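You operate a simulated robot arm through the tools that you are given. There is no shell and no other tool. Be economical: measure what you need, move in short steps, check, and stop when the job is done.

The job below is to be done with a simulated two-armed robot. You get a single attempt, and the scene is never put back.

## Task
Take the flask of sealant on the yellow square and put it away on the top board of the narrow stock shelf. Take the grey dust cap on the yellow square and put it away on the second board from the bottom of the narrow stock shelf. Take the flask of hand wash and put it on the disc on the shelf under the inspection table. Take the ticket on the shelf under the inspection table and put it away on the shelf under the measuring bench. Take the grey rag and put it on the teal table. Take the white filter and put it on top of the stud puller. Take the seal and leave it on the top of the low cabinet. Take the grey pad from the assembly bench and leave it on the shelf under the assembly bench. Fetch the clear cup and stand it on the silver bearing on the assembly bench. Put the steel block on the grey mat away on the top of the measuring bench. Take the red tag on the assembly bench and put it away on the top of the power unit. Take the carton of shims on the assembly bench and put it away on the second board from the bottom of the wide stock shelf. Push the yellow pipe guard shut. Any order will do. Set down upright: flask of sealant, flask of hand wash, clear cup, steel block.

Only the result counts: the job must be done as asked and must still hold three seconds after the hand-in. Knocking over, shifting, dropping, spilling or breaking anything else fails it. Lids that push on must go on centred and level and be pressed home; caps that screw on are set level and turned clockwise until they are tight.

## Robot
Two 7-joint arms with fingered hands on one trunk, on a base that drives. Base frame: it is fixed to the floor where the robot stands at the start and does not move with it; the origin is under the middle of the robot, x ahead of it, y to its left, z up. Readings come in mm, degrees, newtons and seconds.
The left shoulder is at the start at [70, 132, 1192], the right one opposite. Places, roughly: bearing [-4250, 1000, 750]; carton of shims [-4500, 2000, 1000]; clear cup (6x6x8 cm) [-4400, 1200, 300]; disc [-1500, -1250, 500]; flask of hand wash [-1000, -1000, 500]; grey dust cap (4x4x3 cm) [600, -200, 900]; grey pad (8x5x4 cm) [-4500, 1400, 900]; grey rag (11x5x3 cm) [-4500, 1700, 900]; red tag [-4750, 1250, 750]; seal (6x6x2 cm) [-4300, 1600, 900]; second board of the narrow stock shelf [-1800, 0, 900]; second board of the wide stock shelf [-6800, -600, 900]; shelf under the assembly bench [-4600, 1100, 300]; shelf under the measuring bench [-3700, 8200, 400]; steel block (4x4x5 cm) [-4500, 1200, 900]; stud puller (7x7x12 cm) [-2700, 4400, 700]; teal table [-4600, -400, 800]; ticket [-1250, -1250, 500]; top board of the narrow stock shelf [-1800, 0, 1500]; top of the low cabinet [-2500, -100, 1100]; top of the measuring bench [-3700, 8300, 900]; top of the power unit [-4400, 3100, 900]; white filter (5x5x11 cm) [-4400, 1800, 900]; yellow pipe guard [-5000, 3200, 1000]. Payload 2.3 kg a hand.
The tool frame of a hand sits at the grasp point between the pads (the TCP): z along the fingers, y along the line on which they close. The tips reach 25 mm beyond it. The gripper opens to 88 mm. The gripper's body begins 29 mm behind the TCP. The gripper is a hand of 3 fingers: y runs from the thumb to the fingers, the wrist lies at [-13, -97, -162] in the tool frame, and closing takes about 1.5 s.
Orientation is told as [roll, pitch, yaw] about the base's x, y, z axes, in that order, counted from this pose: with the fingers straight down and the wrist toward the robot, the tool's x, y and z point along [0, 1, 0], [1, 0, 0] and [0, 0, -1] of the base frame.

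## Interface
- The arms move only by the tool send_rows. It takes "left_commands", "right_commands" or both (then of equal length, played together; a hand with none holds still); each is a list that holds one entry, the list of rows, each a list of 7 numbers: the shift along the base's x, y, z in cm, then the turn, a rotation vector about the base's x, y, z in degrees, then the closure, from 0 (fully open) to 1 (shut). In form: [[[tx, ty, tz, rx, ry, rz, jaw], ...]]. A call has 1 to 10 rows; each row shifts and turns the commanded pose from where the row before left it. A row lasts 0.2 s, in which the tool goes at most 50 mm and 8.6 degrees; a call with a longer step from one row to the next is refused whole, and so is a gripper value outside its range. A pose out of reach is approached as far as the arm can. The call stops where the force on the tool passes 40 N (or 10 N more than at its start, if that is more) or the arm is blocked; 0.2 s more then pass. The fingers move at their own pace (about 108 mm/s each) and stop on an object; they squeeze with about 32 N. The grip force told is the motor's: it shows also when the fingers shut on nothing. Time passes only in rows, and 0.2 s behind the last, so rows that do not move let the fingers close. It gives the time, the measured TCP pose, the force on the tool (base axes), the opening and the grip force at its end, in the units of the frame above (readings bear some noise), with the torque about the TCP (base axes, N m) and any sound that the robot's microphone picked up, and new pictures: "show" is both (left out), scene, wrist or none (wrist: the cameras of the hands that moved).
- Cameras (640 x 400 px; columns grow to the right, rows downward): "scene" is now at [134.4, -17.9, 1471.6]; the picture's right is [-0.22, -0.98, -0.00], its down [-0.74, 0.17, -0.65] and it looks along [0.63, -0.14, -0.76] (base axes); focal length 294 px, centre (320, 200). "left" rides on the left gripper at [-58, -85, -99] in its tool frame; the picture's right is [-0.67, -0.35, 0.66], its down [0.69, -0.63, 0.37] and it looks along [0.29, 0.69, 0.66] (tool axes); focal length 261 px, centre (320, 200). "right" rides on the right gripper at [58, -85, -100] in its tool frame; the picture's right is [-0.67, 0.35, -0.65], its down [-0.69, -0.63, 0.37] and it looks along [-0.28, 0.69, 0.66] (tool axes); focal length 261 px, centre (320, 200). There is no depth. A picture from a camera that has moved, and an enlarged one, comes with that camera's place and axes in the base frame and with its lens. The place of the scene camera against the robot may be out by one fixed shift of up to 25 mm in any direction.
- lift_body(by): slides the trunk up (or, below 0, down) by that many mm; the arms and the scene camera ride with it, the base frame stays. It gives what a move gives, with no picture.
- steer(legs): drives the robot by 1 to 6 legs, each [ahead, left, turn to the left] in mm, mm and degrees, along the robot's own axes; the way and the turn of a leg run together, so that a leg with both is an arc; at most 1500 mm and 180 degrees a leg. The arms and the cameras ride along, it lands a little off, and it stops where it bumps. It gives what a move gives, and a new picture of the scene camera.
- hand_shape(shape, hand): the hand has 3 fingers and takes this shape, open, in about a second: jaw (thumb against the fingers, like two jaws); tri (thumb and two fingers); tip (a fingertip pinch); poke (one finger out to press); point (the index stretched); flat (the hand flat); cup (the hand cupped); fist (a fist). The gripper value then closes the fingers along that shape, each until it touches; the sizes above hold for jaw. It gives what a move gives, with no picture.
- turn_head(pan, tilt): turns the head with the scene camera to pan (to the left, within 86 degrees either way) and tilt (down, from -29 to 69), counted from straight ahead of the robot. It gives what a move gives, and a new picture of the scene camera.
- close_up(camera, box): a new picture of the part [left, top, right, bottom] of that camera's present view, enlarged. It takes no simulated time.
- sign_off(): hands the job in; it is judged then, once.

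Go step by step. Nothing tells you exact positions but the pictures and the camera data: compare them with the known pose of the tool, close in by small moves and look again before you grip or let go. The budget is 577 turns and 360 pictures, counting those below and the enlarged ones. Unless the task says otherwise, let go and move clear before handing in.

The tools are called as name(argument=value, ...) on one line, values as JSON. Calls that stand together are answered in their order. send_rows: Moves the arms, as the interface text tells. Its arguments: {"type":"object","properties":{"left_commands":{"type":"array"},"right_commands":{"type":"array"},"show":{"type":"string","enum":["both","scene","wrist","none"]}},"required":[]} The other tools are called the same way: lift_body (by) slides the trunk up or down; hand_shape (shape, hand) gives the hand a shape; steer (legs) drives the base; turn_head (pan, tilt) turns the head that bears the scene camera; close_up (camera, box) takes an enlarged picture of a part of a camera's view; sign_off () hands the job in.

At the start:

```text
clock: 0.0
left_position: [448.3, 7.1, 1151.4]
left_ee_rot: [0.0, 0.0, 0.0]
left_ft_force: [0.6, -0.4, -0.6]
left_wrist_torque: [0.02, -0.04, -0.02]
left_gripper_width: 87.7
left_grip_force: 0.1
left_shape: jaw
right_position: [362.7, -279.4, 1141.5]
right_ee_rot: [0.0, -0.2, -0.1]
right_ft_force: [0.0, -1.0, 0.3]
right_wrist_torque: [0.05, -0.02, -0.01]
right_gripper_width: 87.3
right_grip_force: 0.0
right_shape: jaw
trunk travel left (down, up): [-750.0, 90.0]
robot x, y, heading: [3.2, 1.7, -0.2]
head pan, tilt: [-12.7, 49.6]
```

scene: 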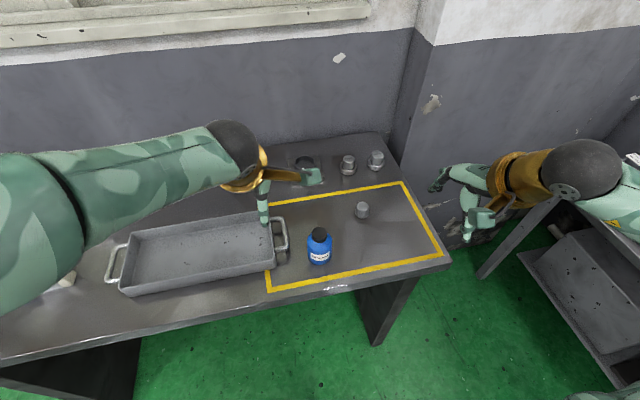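
right: 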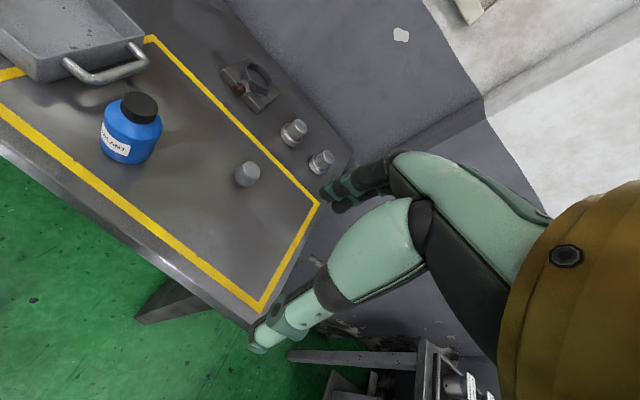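
left: 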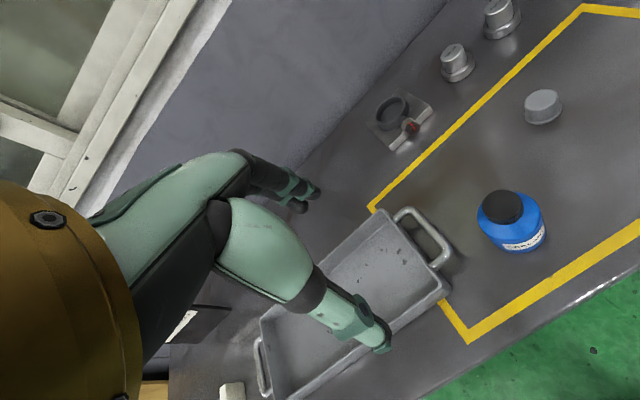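

The bench has the blue sealant flask near [475,-94,897] and the grey cap near [572,-231,882], with the table top at about z=868. I'll first turn the hands so that they close sideways and the wrists point outward.

send_rows(left_commands=[[[0, 0, 0, 0, 0, -8.5, 0], [0, 0, 0, 0, 0, -8.5, 0], [0, 0, 0, 0, 0, -8.5, 0], [0, 0, 0, 0, 0, -8.5, 0], [0, 0, 0, 0, 0, -8.5, 0], [0, 0, 0, 0, 0, -8.5, 0], [0, 0, 0, 0, 0, -8.5, 0], [0, 0, 0, 0, 0, -8.5, 0], [0, 0, 0, 0, 0, -8.5, 0], [0, 0, 0, 0, 0, -8.5, 0]]], right_commands=[[[0, 0, 0, 0, 0, 8.5, 0], [0, 0, 0, 0, 0, 8.5, 0], [0, 0, 0, 0, 0, 8.5, 0], [0, 0, 0, 0, 0, 8.5, 0], [0, 0, 0, 0, 0, 8.5, 0], [0, 0, 0, 0, 0, 8.5, 0], [0, 0, 0, 0, 0, 8.5, 0], [0, 0, 0, 0, 0, 8.5, 0], [0, 0, 0, 0, 0, 8.5, 0], [0, 0, 0, 0, 0, 8.5, 0]]], show="none")

```text
clock: 2.2
left_position: [448.6, 6.1, 1151.6]
left_ee_rot: [-0.1, 0.0, -85.1]
left_ft_force: [0.0, 0.0, 0.4]
left_wrist_torque: [0.02, 0.01, 0.04]
left_gripper_width: 87.7
left_grip_force: 0.1
left_shape: jaw
right_position: [348.9, -260.7, 1145.6]
right_ee_rot: [-0.8, 0.5, 28.9]
right_ft_force: [0.0, -0.5, 0.5]
right_wrist_torque: [0.04, -0.02, -0.02]
right_gripper_width: 87.8
right_grip_force: 0.2
right_shape: jaw
right hand out of reach, approached as far as the arm can: row 3, 4, 5, 6, 7, 8, 9, 10
trunk travel left (down, up): [-750.0, 90.0]
robot x, y, heading: [-2.3, -1.1, 0.1]
head pan, tilt: [-12.7, 49.6]
```

The left hand turned well, but the right one ran out of reach where it stands. I'll move the right hand forward and inward, and pitch the left.

send_rows(left_commands=[[[-1.5, 0, -2, 0, 0, -5, 0], [-1.5, 0, -2, 0, -8.5, 0, 0], [-1.5, 0, -2, 0, -8.5, 0, 0], [-1.5, 0, -2, 0, -8.5, 0, 0], [-1.5, 0, 0, 0, -8.5, 0, 0], [0, 0, 0, 0, -8.5, 0, 0], [0, 0, 0, 0, -8.5, 0, 0], [0, 0, 0, 0, -8.5, 0, 0]]], right_commands=[[[3, 0, -3, 0, 0, 0, 0], [3, 0.5, -3, 0, 0, 0, 0], [3, 0.5, -3, 0, 0, 0, 0], [3, 0.5, -3, 0, 0, 0, 0], [0, 0.5, 0, 0, 0, 0, 0], [0, 0.5, 0, 0, 0, 0, 0], [0, 0.5, 0, 0, 0, 0, 0], [0, 0.5, 0, 0, 0, 0, 0]]], show="scene")

```text
clock: 4.0
left_position: [372.6, 6.4, 1071.9]
left_ee_rot: [59.6, 0.0, -89.9]
left_ft_force: [-1.1, -0.2, 0.8]
left_wrist_torque: [-0.02, 0.02, -0.01]
left_gripper_width: 87.6
left_grip_force: 0.1
left_shape: jaw
right_position: [435.8, -218.2, 1051.1]
right_ee_rot: [-0.8, 0.5, 28.8]
right_ft_force: [0.3, -0.3, 0.9]
right_wrist_torque: [-0.03, -0.01, 0.0]
right_gripper_width: 87.8
right_grip_force: 0.0
right_shape: jaw
right hand out of reach, approached as far as the arm can: row 1, 2, 3, 4
trunk travel left (down, up): [-750.0, 90.0]
robot x, y, heading: [-0.9, 1.5, 0.1]
head pan, tilt: [-12.7, 49.6]
camera scene: at [133.9, -18.7, 1471.6], right [-0.22, -0.98, 0.0], down [-0.74, 0.17, -0.65], along [0.63, -0.14, -0.76], focal length 294 px, centre (320, 200)
```

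scene: 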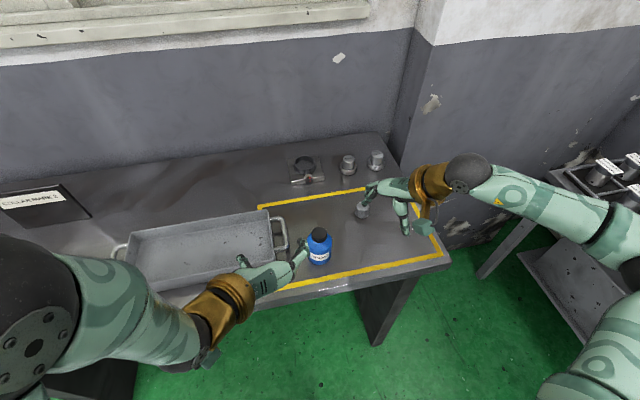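

Left is ready at its pitch. I'll retry turning the right hand from this better place while the left moves to the pre-grasp.

send_rows(left_commands=[[[0, -2, -2, 0, 0, 0, 0], [0, -2, -2, 0, 0, 0, 0], [0, -2, -2, 0, 0, 0, 0], [0, -2, -2, 0, 0, 0, 0], [0, -2, -2, 0, 0, 0, 0], [0, 0, 0, 0, 0, 0, 0], [0, 0, 0, 0, 0, 0, 0], [0, 0, 0, 0, 0, 0, 0]]], right_commands=[[[0, 0, 0, 0, 0, 8, 0], [0, 0, 0, 0, 0, 8, 0], [0, 0, 0, 0, 0, 8, 0], [0, 0, 0, 0, 0, 8, 0], [0, 0, 0, 0, 0, 8, 0], [0, 0, 0, 0, 0, 8, 0], [0, 0, 0, 0, 0, 8, 0], [0, 0, 0, 0, 0, 5, 0]]], show="none")

```text
clock: 5.8
left_position: [373.3, -93.7, 969.3]
left_ee_rot: [59.4, 0.0, -90.0]
left_ft_force: [0.0, 1.0, 0.9]
left_wrist_torque: [0.0, 0.01, 0.0]
left_gripper_width: 87.7
left_grip_force: 0.2
left_shape: jaw
right_position: [417.5, -211.5, 1047.1]
right_ee_rot: [-1.9, 0.7, 34.9]
right_ft_force: [-0.7, 0.1, 0.3]
right_wrist_torque: [-0.01, 0.04, 0.03]
right_gripper_width: 87.7
right_grip_force: 0.1
right_shape: jaw
right hand out of reach, approached as far as the arm can: row 1, 2, 3, 4, 5, 6, 7, 8
trunk travel left (down, up): [-750.0, 90.0]
robot x, y, heading: [1.3, -0.9, -0.2]
head pan, tilt: [-12.7, 49.6]
```

Left is at the pre-grasp. I'll check its camera before going in.

send_rows(left_commands=[[[2.6, 0, -1.5, 0, 0, 0, 0], [2.6, 0, -1.5, 0, 0, 0, 0]]], show="both")

```text
clock: 6.4
left_position: [426.2, -93.4, 942.5]
left_ee_rot: [59.4, 0.0, -90.1]
left_ft_force: [0.1, 0.2, 0.7]
left_wrist_torque: [0.0, 0.01, 0.0]
left_gripper_width: 87.4
left_grip_force: 0.0
left_shape: jaw
right_position: [418.3, -211.0, 1045.8]
right_ee_rot: [-1.9, 0.8, 34.8]
right_ft_force: [0.2, 0.5, 0.0]
right_wrist_torque: [0.01, -0.01, 0.0]
right_gripper_width: 88.0
right_grip_force: 0.0
right_shape: jaw
trunk travel left (down, up): [-750.0, 90.0]
robot x, y, heading: [-2.7, -1.3, -0.3]
head pan, tilt: [-12.7, 49.6]
camera scene: at [135.6, -17.8, 1471.4], right [-0.22, -0.98, 0.0], down [-0.74, 0.17, -0.65], along [0.63, -0.14, -0.76], focal length 294 px, centre (320, 200)
camera left: at [311.6, -8.6, 943.7], right [0.22, 0.35, -0.91], down [0.66, 0.63, 0.4], along [0.71, -0.69, -0.09], focal length 261 px, centre (320, 200)
```

scene: 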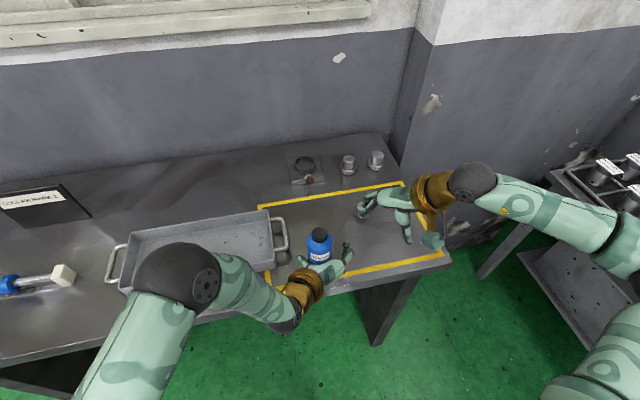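
left: 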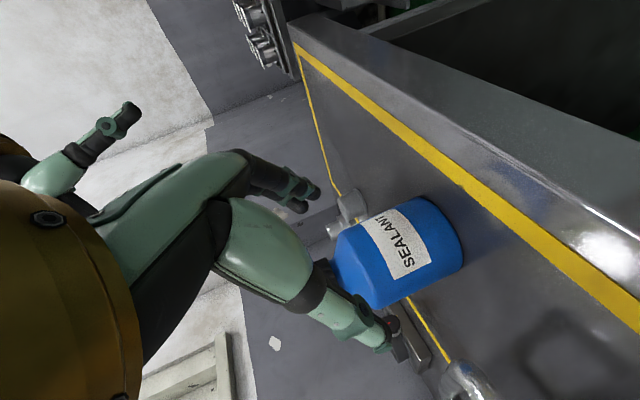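

The flask is between the opening fingers, centred near y=-92. I'll go in and close.

send_rows(left_commands=[[[1.7, 0.1, -1.4, 0, 0, 0, 0], [1.7, 0, -1.3, 0, 0, 0, 0], [1.5, 0, -1.2, 0, 0, 0, 0], [0, 0, 0, 0, 0, 0, 0.5], [0, 0, 0, 0, 0, 0, 1], [0, 0, 0, 0, 0, 0, 1], [0, 0, 0, 0, 0, 0, 1], [0, 0, 0, 0, 0, 0, 1]]], show="wrist")

```text
clock: 8.2
left_position: [474.1, -90.4, 901.7]
left_ee_rot: [59.3, 0.0, -90.0]
left_ft_force: [-0.6, 0.8, -0.3]
left_wrist_torque: [0.0, -0.04, -0.02]
left_gripper_width: 44.8
left_grip_force: 32.0
left_shape: jaw
right_position: [418.7, -210.9, 1046.3]
right_ee_rot: [-2.0, 0.7, 34.9]
right_ft_force: [-0.5, 0.2, -0.5]
right_wrist_torque: [0.0, -0.01, 0.02]
right_gripper_width: 87.7
right_grip_force: 0.1
right_shape: jaw
trunk travel left (down, up): [-750.0, 90.0]
robot x, y, heading: [0.2, 1.1, -0.2]
head pan, tilt: [-12.7, 49.6]
camera left: at [359.0, -6.3, 903.6], right [0.22, 0.35, -0.91], down [0.66, 0.63, 0.4], along [0.71, -0.69, -0.09], focal length 261 px, centre (320, 200)
```

left: 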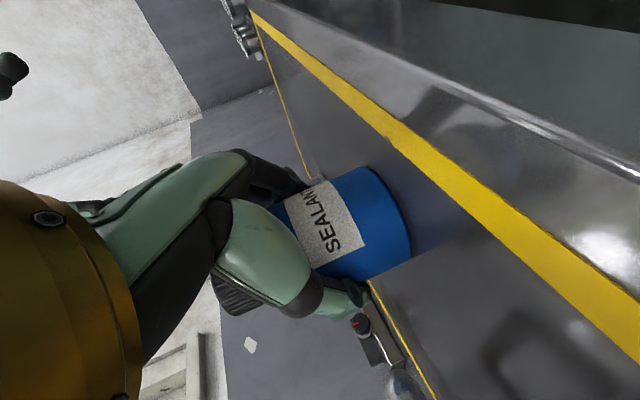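

The hand has gripped it at 45 mm. I'll lift and check the hold.

send_rows(left_commands=[[[0, 0, 1, 0, 0, 0, 1], [0, 0, 3, 0, 0, 0, 1], [-1, 0, 4, 0, 0, 0, 1], [-1, 0, 4, 0, 0, 0, 1], [-1, 0, 4, 0, 0, 0, 1]]], show="both")

```text
clock: 9.4
left_position: [447.0, -85.3, 1058.9]
left_ee_rot: [58.1, -0.8, -88.6]
left_ft_force: [-0.3, 0.4, -2.5]
left_wrist_torque: [0.0, 0.01, -0.01]
left_gripper_width: 44.6
left_grip_force: 32.3
left_shape: jaw
right_position: [418.8, -211.1, 1045.8]
right_ee_rot: [-1.9, 0.9, 34.9]
right_ft_force: [0.6, -0.2, 0.0]
right_wrist_torque: [-0.03, 0.01, -0.05]
right_gripper_width: 87.9
right_grip_force: 0.0
right_shape: jaw
trunk travel left (down, up): [-750.0, 90.0]
robot x, y, heading: [-0.6, -0.3, -0.0]
head pan, tilt: [-12.7, 49.6]
camera scene: at [134.0, -17.3, 1471.6], right [-0.22, -0.98, 0.0], down [-0.74, 0.17, -0.65], along [0.63, -0.14, -0.76], focal length 294 px, centre (320, 200)
camera left: at [330.0, -2.2, 1061.3], right [0.19, 0.34, -0.92], down [0.66, 0.65, 0.38], along [0.73, -0.68, -0.1], focal length 261 px, centre (320, 200)
```

scene: 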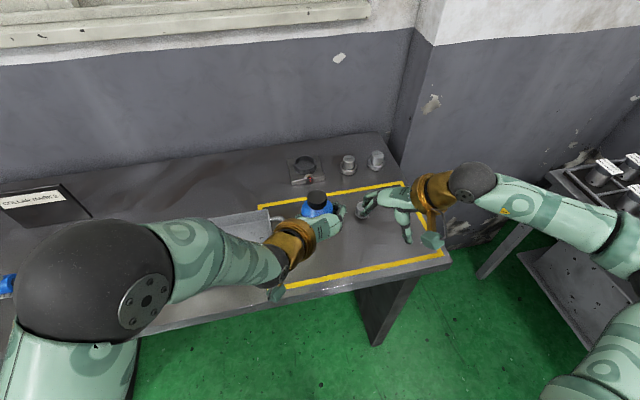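
left: 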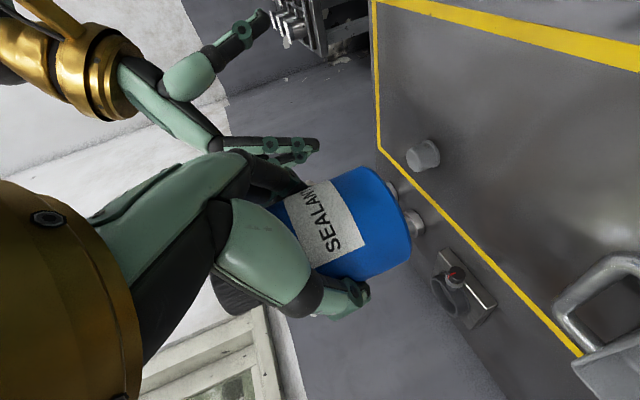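

The flask is held firmly. I'll move it left and out of the way, then turn the robot so the cap lies straight ahead.

send_rows(left_commands=[[[-2, 4, 2, 0, 0, 0, 1], [-2, 4, 2, 0, 0, 0, 1], [-2, 4, 2, 0, 0, 0, 1], [-2, 4, 0, 0, 0, 0, 1], [0, 2, 0, 0, 0, 0, 1]]], right_commands=[[[-3, 0, 3, 0, 0, 0, 0], [-3, 0, 3, 0, 0, 0, 0], [0, 0, 3, 0, 0, 0, 0], [0, 0, 0, 0, 0, 0, 0], [0, 0, 0, 0, 0, 0, 0]]], show="none")

steer(legs=[[0, 0, -22]])

```text
clock: 10.6
left_position: [381.5, 85.1, 1124.8]
left_ee_rot: [59.3, 0.0, -90.2]
left_ft_force: [0.5, 1.2, -2.2]
left_wrist_torque: [0.04, 0.02, 0.0]
left_gripper_width: 44.4
left_grip_force: 32.1
left_shape: jaw
left hand out of reach, approached as far as the arm can: row 4
right_position: [356.4, -212.1, 1136.0]
right_ee_rot: [-1.9, 0.8, 34.8]
right_ft_force: [0.6, 0.8, -0.4]
right_wrist_torque: [0.01, 0.03, 0.03]
right_gripper_width: 87.8
right_grip_force: 0.1
right_shape: jaw
trunk travel left (down, up): [-750.0, 90.0]
robot x, y, heading: [-1.3, -2.4, -0.0]
head pan, tilt: [-12.7, 49.6]
```

```text
clock: 12.2
left_position: [386.2, -66.7, 1123.9]
left_ee_rot: [59.3, 0.0, -112.4]
left_ft_force: [-0.3, 0.2, -2.1]
left_wrist_torque: [0.0, 0.0, -0.01]
left_gripper_width: 44.0
left_grip_force: 32.2
left_shape: jaw
right_position: [249.4, -331.5, 1137.8]
right_ee_rot: [-1.8, 0.9, 12.6]
right_ft_force: [0.7, 0.9, -0.6]
right_wrist_torque: [0.03, -0.02, 0.0]
right_gripper_width: 87.7
right_grip_force: 0.1
right_shape: jaw
trunk travel left (down, up): [-750.0, 90.0]
robot x, y, heading: [1.0, 2.3, -22.1]
head pan, tilt: [-12.7, 49.6]
camera scene: at [119.4, -63.6, 1471.5], right [-0.57, -0.82, 0.0], down [-0.62, 0.44, -0.65], along [0.53, -0.37, -0.76], focal length 294 px, centre (320, 200)
```

scene: 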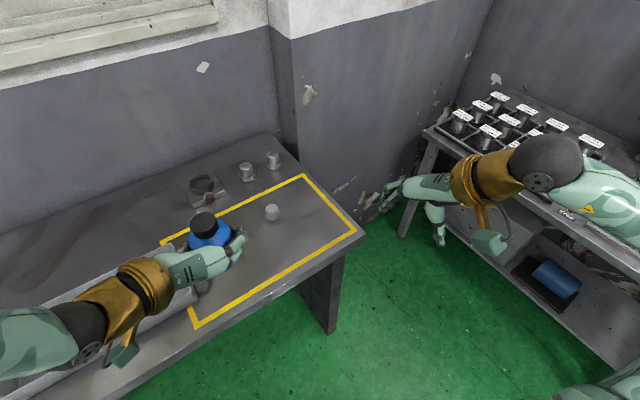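

The cap now lies straight ahead. I'll bring the right hand over it and try turning there.

send_rows(right_commands=[[[3.8, 1.7, -2.5, 0, 0, 0, 0], [3.8, 1.7, -2.5, 0, 0, 0, 0], [3.8, 1.7, -2.5, 0, 0, 0, 0], [3.8, 1.7, -2.5, 0, 0, 0, 0], [3.8, 1.7, -2.5, 0, 0, 8, 0], [0, 0, 0, 0, 0, 8, 0], [0, 0, 0, 0, 0, 8, 0], [0, 0, 0, 0, 0, 8, 0], [0, 0, 0, 0, 0, 8, 0], [0, 0, 0, 0, 0, 8, 0]]], show="none")

```text
clock: 14.4
left_position: [386.8, -66.4, 1124.5]
left_ee_rot: [59.2, 0.0, -112.3]
left_ft_force: [-0.3, -0.2, -3.0]
left_wrist_torque: [-0.02, -0.03, -0.01]
left_gripper_width: 44.1
left_grip_force: 32.3
left_shape: jaw
right_position: [438.4, -248.1, 1011.2]
right_ee_rot: [-1.9, 0.8, 20.6]
right_ft_force: [0.9, 0.8, -0.2]
right_wrist_torque: [0.0, -0.03, -0.03]
right_gripper_width: 87.8
right_grip_force: 0.1
right_shape: jaw
right hand out of reach, approached as far as the arm can: row 6, 7, 8, 9, 10
trunk travel left (down, up): [-750.0, 90.0]
robot x, y, heading: [-0.2, 1.0, -22.5]
head pan, tilt: [-12.7, 49.6]
```

The plain yaw is blocked, so I'll try the combined turn (yaw and pitch together) straight to the final orientation.

send_rows(right_commands=[[[0, 0, 0, -4.1, -4.0, 5.6, 0], [0, 0, 0, -4.1, -4.0, 5.6, 0], [0, 0, 0, -4.1, -4.0, 5.6, 0], [0, 0, 0, -4.1, -4.0, 5.6, 0], [0, 0, 0, -4.1, -4.0, 5.6, 0], [0, 0, 0, -4.1, -4.0, 5.6, 0], [0, 0, 0, -4.1, -4.0, 5.6, 0], [0, 0, 0, -4.1, -4.0, 5.6, 0]]], show="none")

```text
clock: 16.2
left_position: [385.6, -66.5, 1123.9]
left_ee_rot: [59.3, 0.0, -112.4]
left_ft_force: [-0.3, 0.5, -1.8]
left_wrist_torque: [0.0, 0.0, -0.04]
left_gripper_width: 43.9
left_grip_force: 32.0
left_shape: jaw
right_position: [427.4, -241.5, 1001.3]
right_ee_rot: [-42.0, 0.7, 62.1]
right_ft_force: [-0.3, 0.0, -0.8]
right_wrist_torque: [0.0, -0.02, -0.02]
right_gripper_width: 87.7
right_grip_force: 0.0
right_shape: jaw
right hand out of reach, approached as far as the arm can: row 1, 2
trunk travel left (down, up): [-750.0, 90.0]
robot x, y, heading: [-1.4, 0.7, -22.4]
head pan, tilt: [-12.7, 49.6]
```

That worked. I'll go to the pre-grasp over the cap and look.

send_rows(right_commands=[[[3.1, 1.25, -2.0, 0, 0, 0, 0], [3.1, 1.25, -2.0, 0, 0, 0, 0], [3.1, 1.25, -2.0, 0, 0, 0, 0]]], show="both")

```text
clock: 17.0
left_position: [386.7, -66.7, 1124.3]
left_ee_rot: [59.3, 0.1, -112.4]
left_ft_force: [-0.4, -0.4, -2.0]
left_wrist_torque: [-0.01, 0.0, -0.01]
left_gripper_width: 44.3
left_grip_force: 32.1
left_shape: jaw
right_position: [521.0, -204.1, 941.1]
right_ee_rot: [-41.9, 0.9, 62.1]
right_ft_force: [0.1, 0.1, 0.4]
right_wrist_torque: [0.02, 0.0, -0.02]
right_gripper_width: 87.8
right_grip_force: 0.1
right_shape: jaw
trunk travel left (down, up): [-750.0, 90.0]
robot x, y, heading: [-3.6, 5.6, -22.6]
head pan, tilt: [-12.7, 49.6]
camera scene: at [120.2, -63.5, 1471.5], right [-0.57, -0.82, 0.0], down [-0.63, 0.44, -0.65], along [0.53, -0.37, -0.76], focal length 294 px, centre (320, 200)
camera right: at [386.1, -227.9, 977.3], right [0.22, 0.29, 0.93], down [0.37, -0.91, 0.2], along [0.9, 0.3, -0.31], focal length 261 px, centre (320, 200)
```

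scene: 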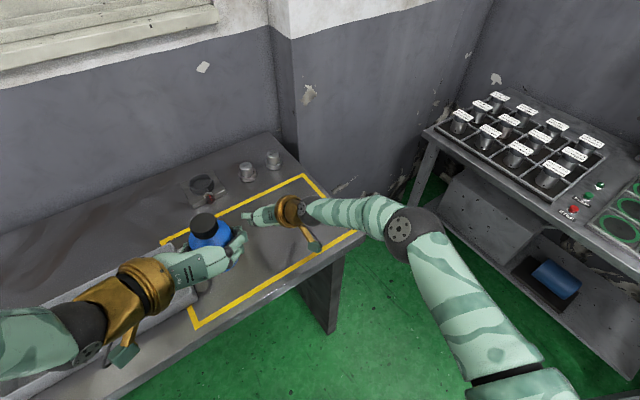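
right: 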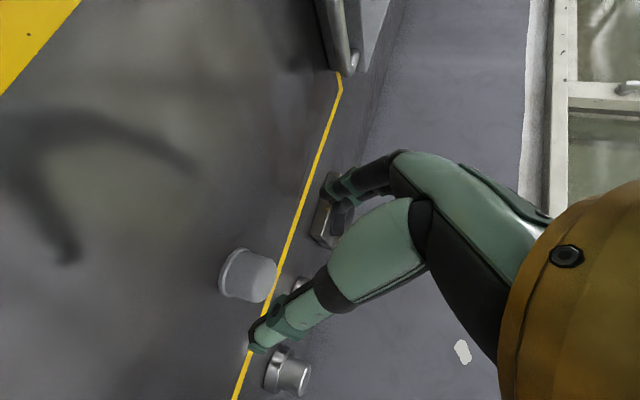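

The cap is at about [572,-236,877]. I'll go in and close.

send_rows(right_commands=[[[1.4, -0.9, -1.75, 0, 0, 0, 0], [1.4, -0.9, -1.75, 0, 0, 0, 0], [1.35, -0.9, -1.7, 0, 0, 0, 0], [0, 0, 0, 0, 0, 0, 0.5], [0, 0, 0, 0, 0, 0, 1], [0, 0, 0, 0, 0, 0, 1], [0, 0, 0, 0, 0, 0, 1], [0, 0, 0, 0, 0, 0, 1]]], show="wrist")

```text
clock: 18.8
left_position: [386.8, -66.1, 1124.3]
left_ee_rot: [59.2, 0.1, -112.4]
left_ft_force: [-0.1, 0.1, -2.3]
left_wrist_torque: [-0.01, 0.01, -0.03]
left_gripper_width: 43.9
left_grip_force: 32.0
left_shape: jaw
right_position: [540.3, -218.2, 915.9]
right_ee_rot: [-42.0, 0.9, 62.0]
right_ft_force: [0.4, 0.5, -0.2]
right_wrist_torque: [0.01, 0.0, 0.0]
right_gripper_width: 0.0
right_grip_force: 31.7
right_shape: jaw
right hand out of reach, approached as far as the arm can: row 2, 3
trunk travel left (down, up): [-750.0, 90.0]
robot x, y, heading: [-0.8, 0.8, -22.3]
head pan, tilt: [-12.7, 49.6]
camera right: at [405.0, -241.7, 952.6], right [0.22, 0.29, 0.93], down [0.37, -0.91, 0.2], along [0.9, 0.3, -0.31], focal length 261 px, centre (320, 200)
```

right: 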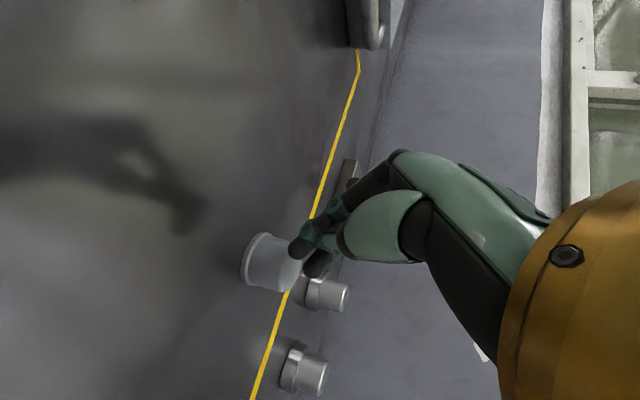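

The right hand could not reach the cap. I'll open, rise, and lower the trunk by 150 mm so that it reaches.

send_rows(right_commands=[[[-1.5, 0.8, 2, 0, 0, 0, 0], [-1.5, 0.8, 3, 0, 0, 0, 0], [-1.5, 0.5, 3, 0, 0, 0, 0], [-1, 0, 4, 0, 0, 0, 0], [-1, 0, 4, 0, 0, 0, 0], [0, 0, 3, 0, 0, 0, 0]]], show="none")

lift_body(by=-150)

```text
clock: 20.2
left_position: [385.0, -66.4, 1125.4]
left_ee_rot: [59.4, 0.0, -112.4]
left_ft_force: [0.1, 0.6, -2.3]
left_wrist_torque: [-0.02, 0.02, -0.01]
left_gripper_width: 44.2
left_grip_force: 32.0
left_shape: jaw
right_position: [477.0, -195.5, 1105.7]
right_ee_rot: [-42.0, 0.9, 62.1]
right_ft_force: [0.7, 0.5, 0.5]
right_wrist_torque: [0.02, -0.02, -0.01]
right_gripper_width: 87.8
right_grip_force: 0.0
right_shape: jaw
trunk travel left (down, up): [-750.0, 90.0]
robot x, y, heading: [1.2, -1.7, -22.2]
head pan, tilt: [-12.7, 49.6]
```

```text
clock: 21.9
left_position: [386.4, -67.0, 973.4]
left_ee_rot: [59.3, 0.0, -112.5]
left_ft_force: [-0.9, -0.5, -1.8]
left_wrist_torque: [-0.03, -0.01, 0.0]
left_gripper_width: 44.0
left_grip_force: 32.4
left_shape: jaw
right_position: [475.9, -196.5, 955.4]
right_ee_rot: [-42.0, 0.9, 62.1]
right_ft_force: [-0.2, 0.4, -0.6]
right_wrist_torque: [0.01, 0.02, -0.02]
right_gripper_width: 87.4
right_grip_force: 0.0
right_shape: jaw
trunk travel left (down, up): [-600.0, 240.0]
robot x, y, heading: [2.3, -5.8, -22.1]
head pan, tilt: [-12.7, 49.6]
```

I'll approach again.

send_rows(right_commands=[[[2.2, -0.6, -0.8, 0, 0, 0, 0], [2.3, -0.6, -0.9, 0, 0, 0, 0], [1.4, -0.8, -1.6, 0, 0, 0, 0], [1.4, -0.8, -1.7, 0, 0, 0, 0], [1.35, -0.7, -1.6, 0, 0, 0, 0]]], show="wrist")

```text
clock: 23.1
left_position: [387.4, -65.5, 974.1]
left_ee_rot: [59.2, 0.0, -112.4]
left_ft_force: [-0.5, 0.5, -2.0]
left_wrist_torque: [0.0, 0.0, 0.01]
left_gripper_width: 43.9
left_grip_force: 31.6
left_shape: jaw
right_position: [564.1, -231.0, 886.7]
right_ee_rot: [-41.8, 0.9, 62.2]
right_ft_force: [-1.0, -0.1, 0.6]
right_wrist_torque: [0.02, 0.0, -0.02]
right_gripper_width: 87.8
right_grip_force: 0.0
right_shape: jaw
trunk travel left (down, up): [-600.0, 240.0]
robot x, y, heading: [1.4, 1.9, -22.2]
head pan, tilt: [-12.7, 49.6]
camera right: at [427.6, -254.4, 923.4], right [0.22, 0.29, 0.93], down [0.38, -0.91, 0.19], along [0.9, 0.31, -0.31], focal length 261 px, centre (320, 200)
```

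right: 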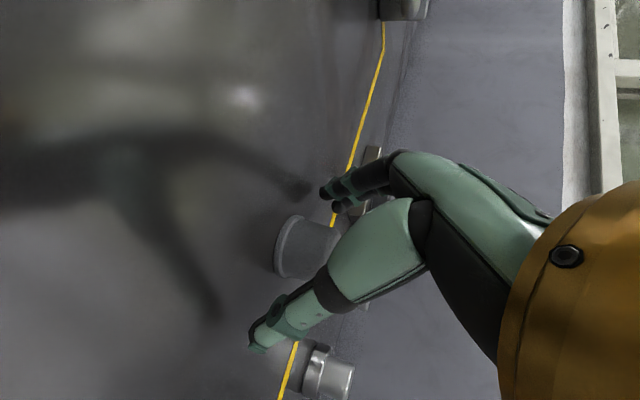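

The cap sits between the fingertips. Closing.

send_rows(right_commands=[[[0, 0, 0, 0, 0, 0, 0.5], [0, 0, 0, 0, 0, 0, 1], [0, 0, 0, 0, 0, 0, 1], [0, 0, 0, 0, 0, 0, 1], [0, 0, 1, 0, 0, 0, 1], [-0.5, 0, 4, 0, 0, 0, 1], [-1, 0, 4, 0, 0, 0, 1], [-2, 0, 4, 0, 0, 0, 1]]], show="wrist")

```text
clock: 24.9
left_position: [385.4, -66.9, 975.0]
left_ee_rot: [59.4, 0.0, -112.4]
left_ft_force: [0.7, 0.9, -2.5]
left_wrist_torque: [0.0, 0.0, -0.05]
left_gripper_width: 43.9
left_grip_force: 32.3
left_shape: jaw
right_position: [528.2, -229.8, 1020.0]
right_ee_rot: [-42.0, 0.8, 61.9]
right_ft_force: [0.6, -0.4, 0.2]
right_wrist_torque: [0.02, 0.0, -0.03]
right_gripper_width: 28.1
right_grip_force: 31.5
right_shape: jaw
trunk travel left (down, up): [-600.0, 240.0]
robot x, y, heading: [-0.7, -1.4, -22.2]
head pan, tilt: [-12.7, 49.6]
camera right: at [392.3, -254.5, 1055.1], right [0.22, 0.29, 0.93], down [0.37, -0.91, 0.2], along [0.9, 0.3, -0.31], focal length 261 px, centre (320, 200)
```

right: 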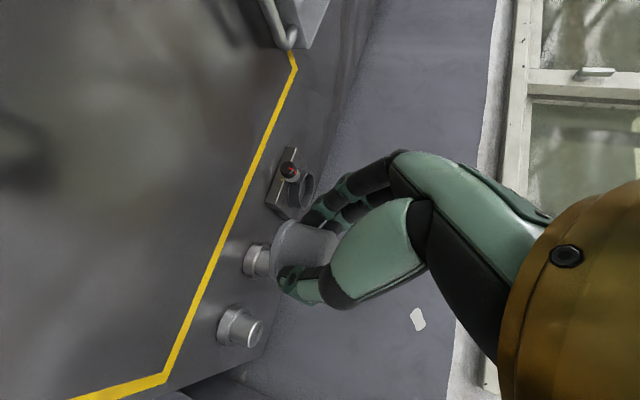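

Both are held. I'll raise the trunk, pull back the right hand, back off and turn toward the shelf.

send_rows(right_commands=[[[-3.5, 0.7, 2, 0, 0, 0, 1], [-3.5, 0.7, 2, 0, 0, 0, 1], [-3.5, 0.7, 2, 0, 0, 0, 1], [-3.5, 0.7, 2, 0, 0, 0, 1]]], show="none")

lift_body(by=150)

steer(legs=[[-300, 0, 0], [0, 0, -158]])

turn_head(pan=0, tilt=10)

```text
clock: 25.9
left_position: [383.7, -65.9, 975.2]
left_ee_rot: [59.5, 0.0, -112.5]
left_ft_force: [-0.6, -0.8, -2.1]
left_wrist_torque: [0.0, 0.01, 0.03]
left_gripper_width: 44.0
left_grip_force: 31.8
left_shape: jaw
right_position: [384.6, -204.4, 1100.7]
right_ee_rot: [-42.1, 0.8, 62.0]
right_ft_force: [0.1, 0.0, -0.3]
right_wrist_torque: [0.04, 0.01, 0.01]
right_gripper_width: 28.4
right_grip_force: 32.7
right_shape: jaw
trunk travel left (down, up): [-600.0, 240.0]
robot x, y, heading: [-0.1, 2.0, -22.5]
head pan, tilt: [-12.7, 49.6]
```

```text
clock: 27.7
left_position: [386.6, -66.6, 1124.9]
left_ee_rot: [59.4, 0.0, -112.5]
left_ft_force: [0.4, 0.2, -2.5]
left_wrist_torque: [0.01, 0.0, 0.0]
left_gripper_width: 44.1
left_grip_force: 32.3
left_shape: jaw
right_position: [386.9, -204.1, 1251.4]
right_ee_rot: [-42.0, 0.8, 62.1]
right_ft_force: [-0.3, 0.9, -0.2]
right_wrist_torque: [-0.01, -0.04, -0.01]
right_gripper_width: 27.7
right_grip_force: 31.7
right_shape: jaw
trunk travel left (down, up): [-750.0, 90.0]
robot x, y, heading: [-0.6, 3.5, -22.2]
head pan, tilt: [-12.7, 49.6]
```

```text
clock: 36.2
left_position: [-661.4, 33.1, 1125.1]
left_ee_rot: [59.2, -0.1, 89.2]
left_ft_force: [0.5, -0.4, -2.0]
left_wrist_torque: [-0.05, -0.03, 0.0]
left_gripper_width: 43.4
left_grip_force: 31.9
left_shape: jaw
right_position: [-710.7, 161.2, 1251.7]
right_ee_rot: [-42.0, 0.8, -96.5]
right_ft_force: [0.0, 0.4, 0.1]
right_wrist_torque: [-0.01, 0.01, 0.02]
right_gripper_width: 27.8
right_grip_force: 31.6
right_shape: jaw
trunk travel left (down, up): [-750.0, 90.0]
robot x, y, heading: [-273.9, 113.3, 179.1]
head pan, tilt: [-12.7, 49.6]
camera scene: at [-393.9, 131.0, 1471.5], right [0.23, 0.97, 0.0], down [0.74, -0.18, -0.65], along [-0.63, 0.15, -0.76], focal length 294 px, centre (320, 200)
```

scene: 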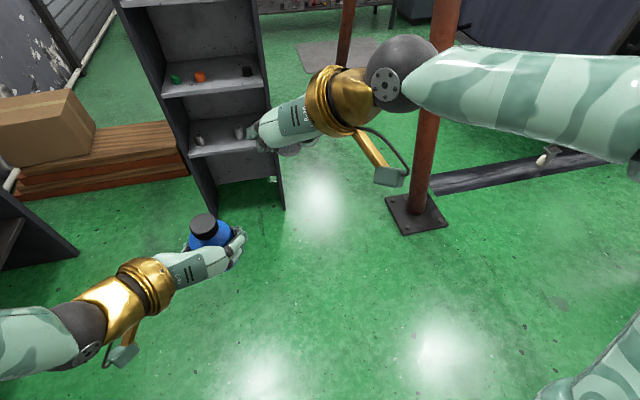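

```text
clock: 37.3
left_position: [-659.2, 32.8, 1124.3]
left_ee_rot: [59.3, 0.0, 89.2]
left_ft_force: [1.1, 0.0, -2.5]
left_wrist_torque: [-0.01, -0.01, 0.02]
left_gripper_width: 43.6
left_grip_force: 32.0
left_shape: jaw
right_position: [-710.7, 162.3, 1251.2]
right_ee_rot: [-42.0, 0.9, -96.5]
right_ft_force: [-0.1, 0.1, -0.8]
right_wrist_torque: [0.0, 0.0, 0.04]
right_gripper_width: 27.6
right_grip_force: 32.1
right_shape: jaw
trunk travel left (down, up): [-750.0, 90.0]
robot x, y, heading: [-276.2, 111.7, 179.3]
head pan, tilt: [0.0, 10.0]
camera scene: at [-411.6, 114.4, 1532.7], right [0.01, 1.0, 0.0], down [0.17, 0.0, -0.98], along [-0.98, 0.01, -0.18], focal length 294 px, centre (320, 200)
```

scene: 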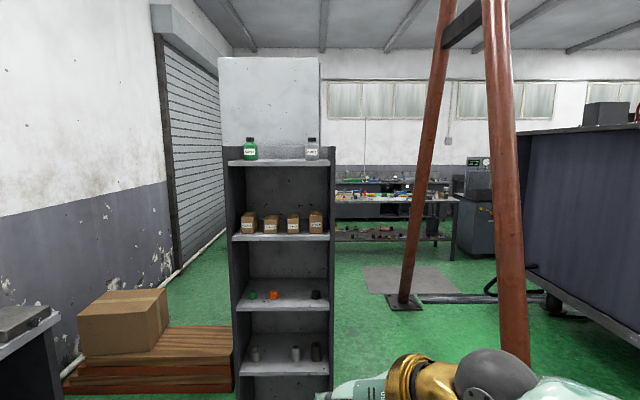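

The narrow shelf faces us, with boards at about z=490, 810, 1140 and 1460. The dust caps are on the second board and the flasks on top, with free gaps in the middle of both. I'll drive closer to get the distance by parallax.

steer(legs=[[500, 82, 0.7]])

```text
clock: 40.2
left_position: [-1155.1, -47.0, 1125.7]
left_ee_rot: [59.4, 0.0, 89.7]
left_ft_force: [0.4, -0.2, -2.1]
left_wrist_torque: [-0.02, 0.01, -0.01]
left_gripper_width: 43.5
left_grip_force: 31.6
left_shape: jaw
right_position: [-1206.8, 79.4, 1251.7]
right_ee_rot: [-42.1, 0.8, -96.0]
right_ft_force: [0.7, -0.1, 0.4]
right_wrist_torque: [0.03, 0.01, 0.03]
right_gripper_width: 27.6
right_grip_force: 32.3
right_shape: jaw
trunk travel left (down, up): [-750.0, 90.0]
robot x, y, heading: [-771.0, 38.2, 179.7]
head pan, tilt: [0.0, 10.0]
camera scene: at [-906.9, 35.6, 1533.0], right [0.0, 1.0, 0.0], down [0.17, 0.0, -0.98], along [-0.98, 0.0, -0.17], focal length 294 px, centre (320, 200)
```

scene: 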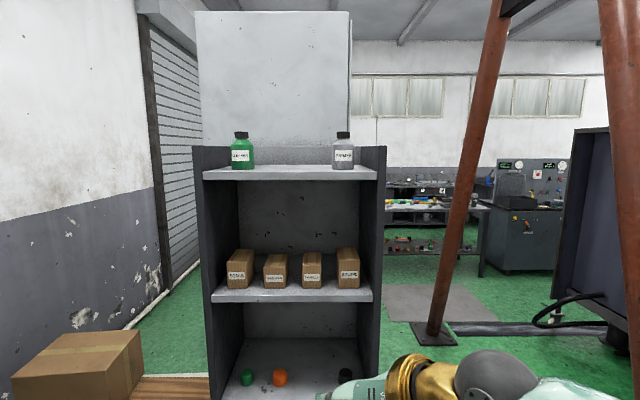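

The shelf front is at about x=-1671, the top board at about z=1474, and the free middle at about y=-40. I'll raise the left hand, pull in the right, raise the trunk, then approach.

send_rows(left_commands=[[[0, 0, 3.5, 0, 0, 0, 1], [0, 0, 3.5, 0, 0, 0, 1], [0, 0, 3.5, 0, 0, 0, 1], [0, 0, 3.5, 0, 0, 0, 1], [0, 0, 3.5, 0, 0, 0, 1], [0, 0, 3.5, 0, 0, 0, 1], [0, 0, 3.5, 0, 0, 0, 1], [0, 0, 3.5, 0, 0, 0, 1], [0, 0, 3.5, 0, 0, 0, 1], [0, 0, 3.5, 0, 0, 0, 1]]], right_commands=[[[1.5, 0, -2, 0, 0, 0, 1], [1.5, 0, -2, 0, 0, 0, 1], [1.5, 0, -2, 0, 0, 0, 1], [1.5, 0, -2, 0, 0, 0, 1], [1.5, 0, -2, 0, 0, 0, 1], [1.5, 0, -2, 0, 0, 0, 1], [0, 0, 0, 0, 0, 0, 1], [0, 0, 0, 0, 0, 0, 1], [0, 0, 0, 0, 0, 0, 1], [0, 0, 0, 0, 0, 0, 1]]], show="none")

lift_body(by=90)

```text
clock: 42.4
left_position: [-1172.3, 35.1, 1253.3]
left_ee_rot: [59.6, -0.2, 89.8]
left_ft_force: [1.1, -0.3, -2.0]
left_wrist_torque: [0.01, 0.0, 0.0]
left_gripper_width: 43.4
left_grip_force: 32.0
left_shape: jaw
left hand out of reach, approached as far as the arm can: row 2, 3, 4, 5, 6, 7, 8, 9, 10
right_position: [-1128.8, 82.9, 1144.2]
right_ee_rot: [-42.1, 0.9, -95.9]
right_ft_force: [0.5, 0.8, -0.3]
right_wrist_torque: [0.01, 0.0, 0.02]
right_gripper_width: 27.3
right_grip_force: 32.8
right_shape: jaw
right hand out of reach, approached as far as the arm can: row 4, 5
trunk travel left (down, up): [-750.0, 90.0]
robot x, y, heading: [-772.9, 37.4, 179.8]
head pan, tilt: [0.0, 10.0]
```

```text
clock: 43.7
left_position: [-1173.1, 34.6, 1343.7]
left_ee_rot: [59.5, -0.1, 89.7]
left_ft_force: [0.6, -0.3, -3.1]
left_wrist_torque: [-0.01, 0.03, 0.01]
left_gripper_width: 43.4
left_grip_force: 31.5
left_shape: jaw
right_position: [-1129.2, 82.3, 1234.3]
right_ee_rot: [-42.0, 0.9, -95.9]
right_ft_force: [0.2, 0.0, -0.1]
right_wrist_torque: [0.01, 0.0, -0.02]
right_gripper_width: 27.4
right_grip_force: 32.4
right_shape: jaw
trunk travel left (down, up): [-840.0, 0.0]
robot x, y, heading: [-772.9, 39.0, 179.8]
head pan, tilt: [0.0, 10.0]
```

I'll extend the left hand further ahead while rising.

send_rows(left_commands=[[[-3.5, -0.8, 1, 0, 0, 0, 1], [-3.5, -0.8, 1, 0, 0, 0, 1], [-3.5, -0.8, 1, 0, 0, 0, 1], [-3.5, -0.8, 2, 0, 0, 0, 1], [-3, -0.8, 3, 0, 0, 0, 1], [0, -0.8, 3, 0, 0, 0, 1], [0, 0, 3, 0, 0, 0, 1], [0, 0, 3, 0, 0, 0, 1], [0, 0, 3, 0, 0, 0, 1]]], show="scene")

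```text
clock: 45.7
left_position: [-1299.4, 0.7, 1486.7]
left_ee_rot: [59.4, -0.1, 89.7]
left_ft_force: [0.2, -0.2, -2.5]
left_wrist_torque: [0.0, 0.01, -0.02]
left_gripper_width: 43.2
left_grip_force: 31.6
left_shape: jaw
left hand out of reach, approached as far as the arm can: row 1, 6, 7, 8, 9
right_position: [-1129.6, 82.1, 1233.1]
right_ee_rot: [-41.9, 0.8, -95.8]
right_ft_force: [0.1, -0.5, -0.1]
right_wrist_torque: [-0.01, 0.04, 0.0]
right_gripper_width: 27.1
right_grip_force: 31.8
right_shape: jaw
trunk travel left (down, up): [-840.0, 0.0]
robot x, y, heading: [-777.1, 40.6, 179.8]
head pan, tilt: [0.0, 10.0]
camera scene: at [-909.4, 35.9, 1622.8], right [0.0, 1.0, 0.0], down [0.17, 0.0, -0.98], along [-0.98, 0.0, -0.17], focal length 294 px, centre (320, 200)
```

scene: 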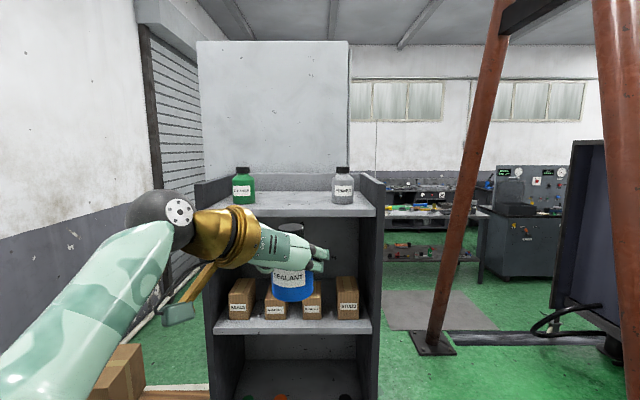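

It reaches higher with more extension. I'll keep extending.

send_rows(left_commands=[[[-3, -0.5, 1, 0, 0, 0, 1], [-3, -0.5, 1, 0, 0, 0, 1], [-3, -0.5, 2, 0, 0, 0, 1], [-3, -0.5, 2, 0, 0, 0, 1], [0, 0, 2, 0, 0, 0, 1], [0, 0, 2, 0, 0, 0, 1]]], show="none")

```text
clock: 47.1
left_position: [-1284.4, 0.6, 1502.8]
left_ee_rot: [59.5, 0.0, 89.7]
left_ft_force: [0.6, -0.2, -1.7]
left_wrist_torque: [0.01, 0.0, 0.0]
left_gripper_width: 42.8
left_grip_force: 32.2
left_shape: jaw
left hand out of reach, approached as far as the arm can: row 1, 2, 3, 4, 5, 6
right_position: [-1129.2, 83.9, 1233.5]
right_ee_rot: [-42.0, 0.8, -95.9]
right_ft_force: [0.0, 0.3, -0.6]
right_wrist_torque: [-0.02, 0.0, 0.03]
right_gripper_width: 27.2
right_grip_force: 31.9
right_shape: jaw
trunk travel left (down, up): [-840.0, 0.0]
robot x, y, heading: [-773.4, 34.6, 179.5]
head pan, tilt: [0.0, 10.0]
```

I'll try yawing the hand a bit outward, to see if that frees more height.

send_rows(left_commands=[[[0, 0, 0, 0, 0, 8, 1], [0, 0, 0, 0, 0, 8, 1], [0, 0, 0, 0, 0, 8, 1], [0, 0, 2, 0, 0, 0, 1], [-2, 0, 2, 0, 0, 0, 1], [-2, 0, 2, 0, 0, 0, 1], [-2, 0, 2, 0, 0, 0, 1]]], show="none")

```text
clock: 48.7
left_position: [-1285.4, 1.3, 1512.6]
left_ee_rot: [59.5, -0.2, 113.7]
left_ft_force: [-0.2, 0.4, -2.3]
left_wrist_torque: [-0.04, 0.01, -0.02]
left_gripper_width: 42.7
left_grip_force: 32.2
left_shape: jaw
left hand out of reach, approached as far as the arm can: row 4, 5, 6, 7
right_position: [-1130.3, 83.7, 1233.6]
right_ee_rot: [-42.0, 0.8, -95.9]
right_ft_force: [-0.7, 0.9, 0.2]
right_wrist_torque: [0.02, -0.01, -0.01]
right_gripper_width: 27.4
right_grip_force: 32.3
right_shape: jaw
trunk travel left (down, up): [-840.0, 0.0]
robot x, y, heading: [-771.5, 32.5, 179.6]
head pan, tilt: [0.0, 10.0]
```

The reach from shoulder to wrist is about 433 mm, so height costs extension. I'll shift the hand back and left, and rise.

send_rows(left_commands=[[[1.2, -1.7, 0, 0, 0, 0, 1], [1.2, -1.7, 0.5, 0, 0, 0, 1], [0.5, -1.7, 1, 0, 0, 0, 1], [0, -1.7, 1, 0, 0, 0, 1], [0, 0, 1, 0, 0, 0, 1], [0, 0, 0.5, 0, 0, 0, 1]]], show="none")

```text
clock: 50.1
left_position: [-1254.9, -66.7, 1550.6]
left_ee_rot: [59.5, 0.1, 113.7]
left_ft_force: [-0.3, 0.0, -1.9]
left_wrist_torque: [0.01, -0.02, 0.01]
left_gripper_width: 42.8
left_grip_force: 31.6
left_shape: jaw
right_position: [-1129.9, 83.3, 1233.4]
right_ee_rot: [-42.1, 0.7, -95.9]
right_ft_force: [-0.1, 0.5, 0.6]
right_wrist_torque: [-0.01, -0.02, -0.03]
right_gripper_width: 27.4
right_grip_force: 31.7
right_shape: jaw
trunk travel left (down, up): [-840.0, 0.0]
robot x, y, heading: [-774.1, 35.5, 180.0]
head pan, tilt: [0.0, 10.0]
```

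There's height now. I'll drive ahead in steps toward the shelf.

steer(legs=[[380, -15, 0]])

```text
clock: 52.5
left_position: [-1624.8, -52.7, 1553.0]
left_ee_rot: [59.7, -0.2, 113.9]
left_ft_force: [0.7, -0.3, -2.4]
left_wrist_torque: [0.01, -0.01, -0.02]
left_gripper_width: 42.4
left_grip_force: 32.2
left_shape: jaw
right_position: [-1501.2, 97.7, 1235.6]
right_ee_rot: [-42.2, 0.9, -95.7]
right_ft_force: [-0.1, 1.0, -1.2]
right_wrist_torque: [0.01, -0.01, 0.0]
right_gripper_width: 27.5
right_grip_force: 32.3
right_shape: jaw
trunk travel left (down, up): [-840.0, 0.0]
robot x, y, heading: [-1148.4, 50.4, 180.1]
head pan, tilt: [0.0, 10.0]
camera scene: at [-1280.5, 50.5, 1623.2], right [0.0, 1.0, 0.0], down [0.17, 0.0, -0.99], along [-0.99, 0.0, -0.17], focal length 294 px, centre (320, 200)
```

scene: 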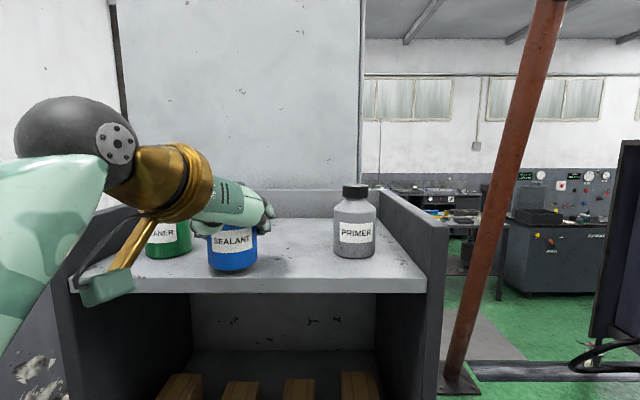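

The flask is now before the board, with good gaps. I'll check the left wrist view for board height.

close_up(camera="left", box=[0, 0, 640, 400])

close_up(camera="scene", box=[60, 140, 460, 390])

```text
1.00 times, centred on (320, 200) of left
camera zoom: at [-1486.1, -84.1, 1552.7], right [-0.07, -0.41, -0.91], down [-0.35, -0.84, 0.4], along [-0.93, 0.35, -0.09], focal length 261 px, centre (320, 200)
```

zoom: 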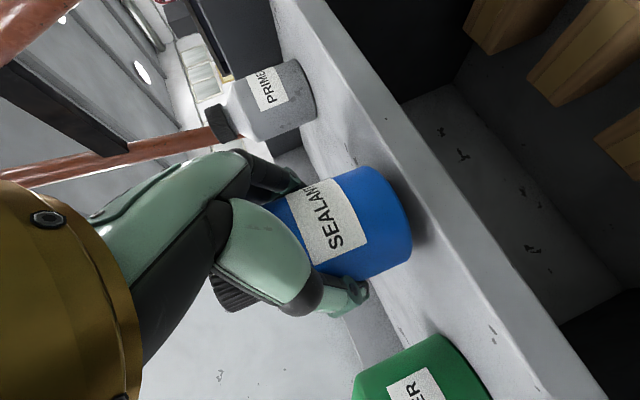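

```text
1.60 times, centred on (260, 265) of scene
camera zoom: at [-1280.5, 50.5, 1623.2], right [0.0, 1.0, 0.0], down [0.17, 0.0, -0.99], along [-0.99, 0.0, -0.17], focal length 471 px, centre (416, 96)
```

zoom: 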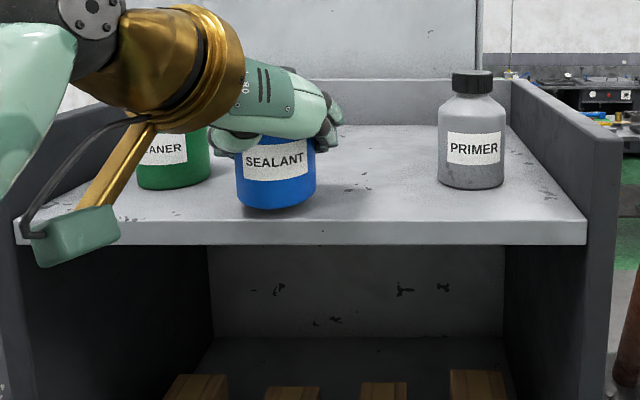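

Triangulating the primer flask puts the board top at about z=1497 and our flask bottom about 10 mm above it, near the edge. I'll raise a touch and drive 65 mm in.

send_rows(left_commands=[[[0, 0, 0.8, 0, 0, 0, 1], [0, 0, 0.7, 0, 0, 0, 1]]], show="none")

steer(legs=[[65, 0, 0]])

close_up(camera="left", box=[0, 0, 640, 400])

```text
clock: 53.1
left_position: [-1624.2, -52.4, 1553.6]
left_ee_rot: [59.6, -0.2, 113.8]
left_ft_force: [-0.4, -0.6, -1.7]
left_wrist_torque: [0.01, -0.04, -0.02]
left_gripper_width: 42.8
left_grip_force: 31.8
left_shape: jaw
left hand out of reach, approached as far as the arm can: row 1, 2
right_position: [-1503.3, 97.0, 1234.2]
right_ee_rot: [-42.1, 0.8, -95.7]
right_ft_force: [-0.4, -0.4, -1.0]
right_wrist_torque: [0.0, -0.01, 0.04]
right_gripper_width: 27.2
right_grip_force: 31.9
right_shape: jaw
trunk travel left (down, up): [-840.0, 0.0]
robot x, y, heading: [-1147.8, 54.8, 180.3]
head pan, tilt: [0.0, 10.0]
```

```text
clock: 54.1
left_position: [-1676.5, -53.2, 1558.2]
left_ee_rot: [60.1, -0.3, 113.9]
left_ft_force: [1.9, 0.5, -2.0]
left_wrist_torque: [-0.03, 0.03, -0.03]
left_gripper_width: 42.7
left_grip_force: 31.9
left_shape: jaw
right_position: [-1558.5, 97.7, 1237.6]
right_ee_rot: [-42.7, 0.8, -95.6]
right_ft_force: [0.5, 0.4, 0.0]
right_wrist_torque: [0.03, 0.03, -0.01]
right_gripper_width: 27.2
right_grip_force: 32.1
right_shape: jaw
trunk travel left (down, up): [-840.0, 0.0]
robot x, y, heading: [-1212.6, 52.4, 179.9]
head pan, tilt: [0.0, 10.0]
camera scene: at [-1333.8, 50.8, 1624.3], right [0.0, 1.0, 0.0], down [0.16, 0.0, -0.99], along [-0.99, 0.0, -0.16], focal length 294 px, centre (320, 200)
```

scene: 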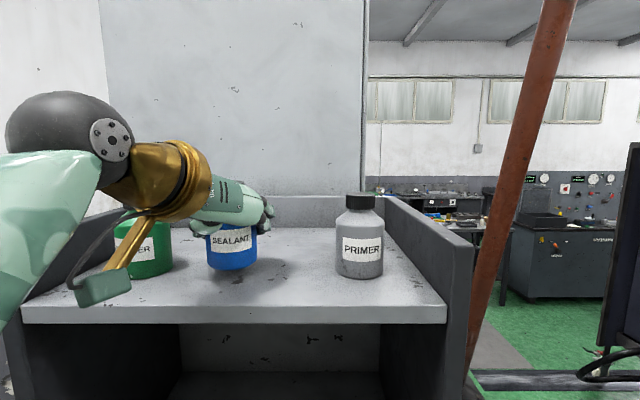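

```text
1.00 times, centred on (320, 200) of left
camera zoom: at [-1535.8, -83.4, 1557.3], right [-0.07, -0.41, -0.91], down [-0.35, -0.85, 0.41], along [-0.94, 0.34, -0.08], focal length 261 px, centre (320, 200)
```

zoom: 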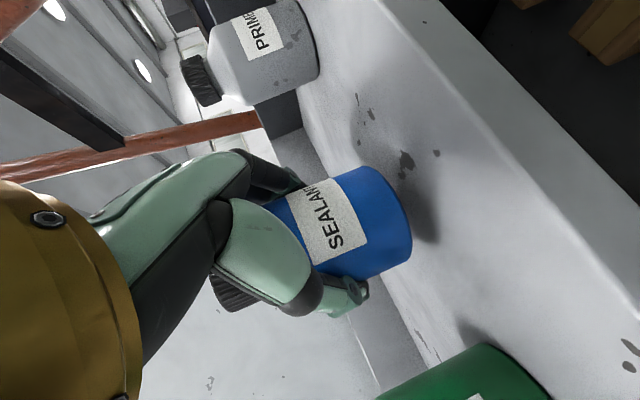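

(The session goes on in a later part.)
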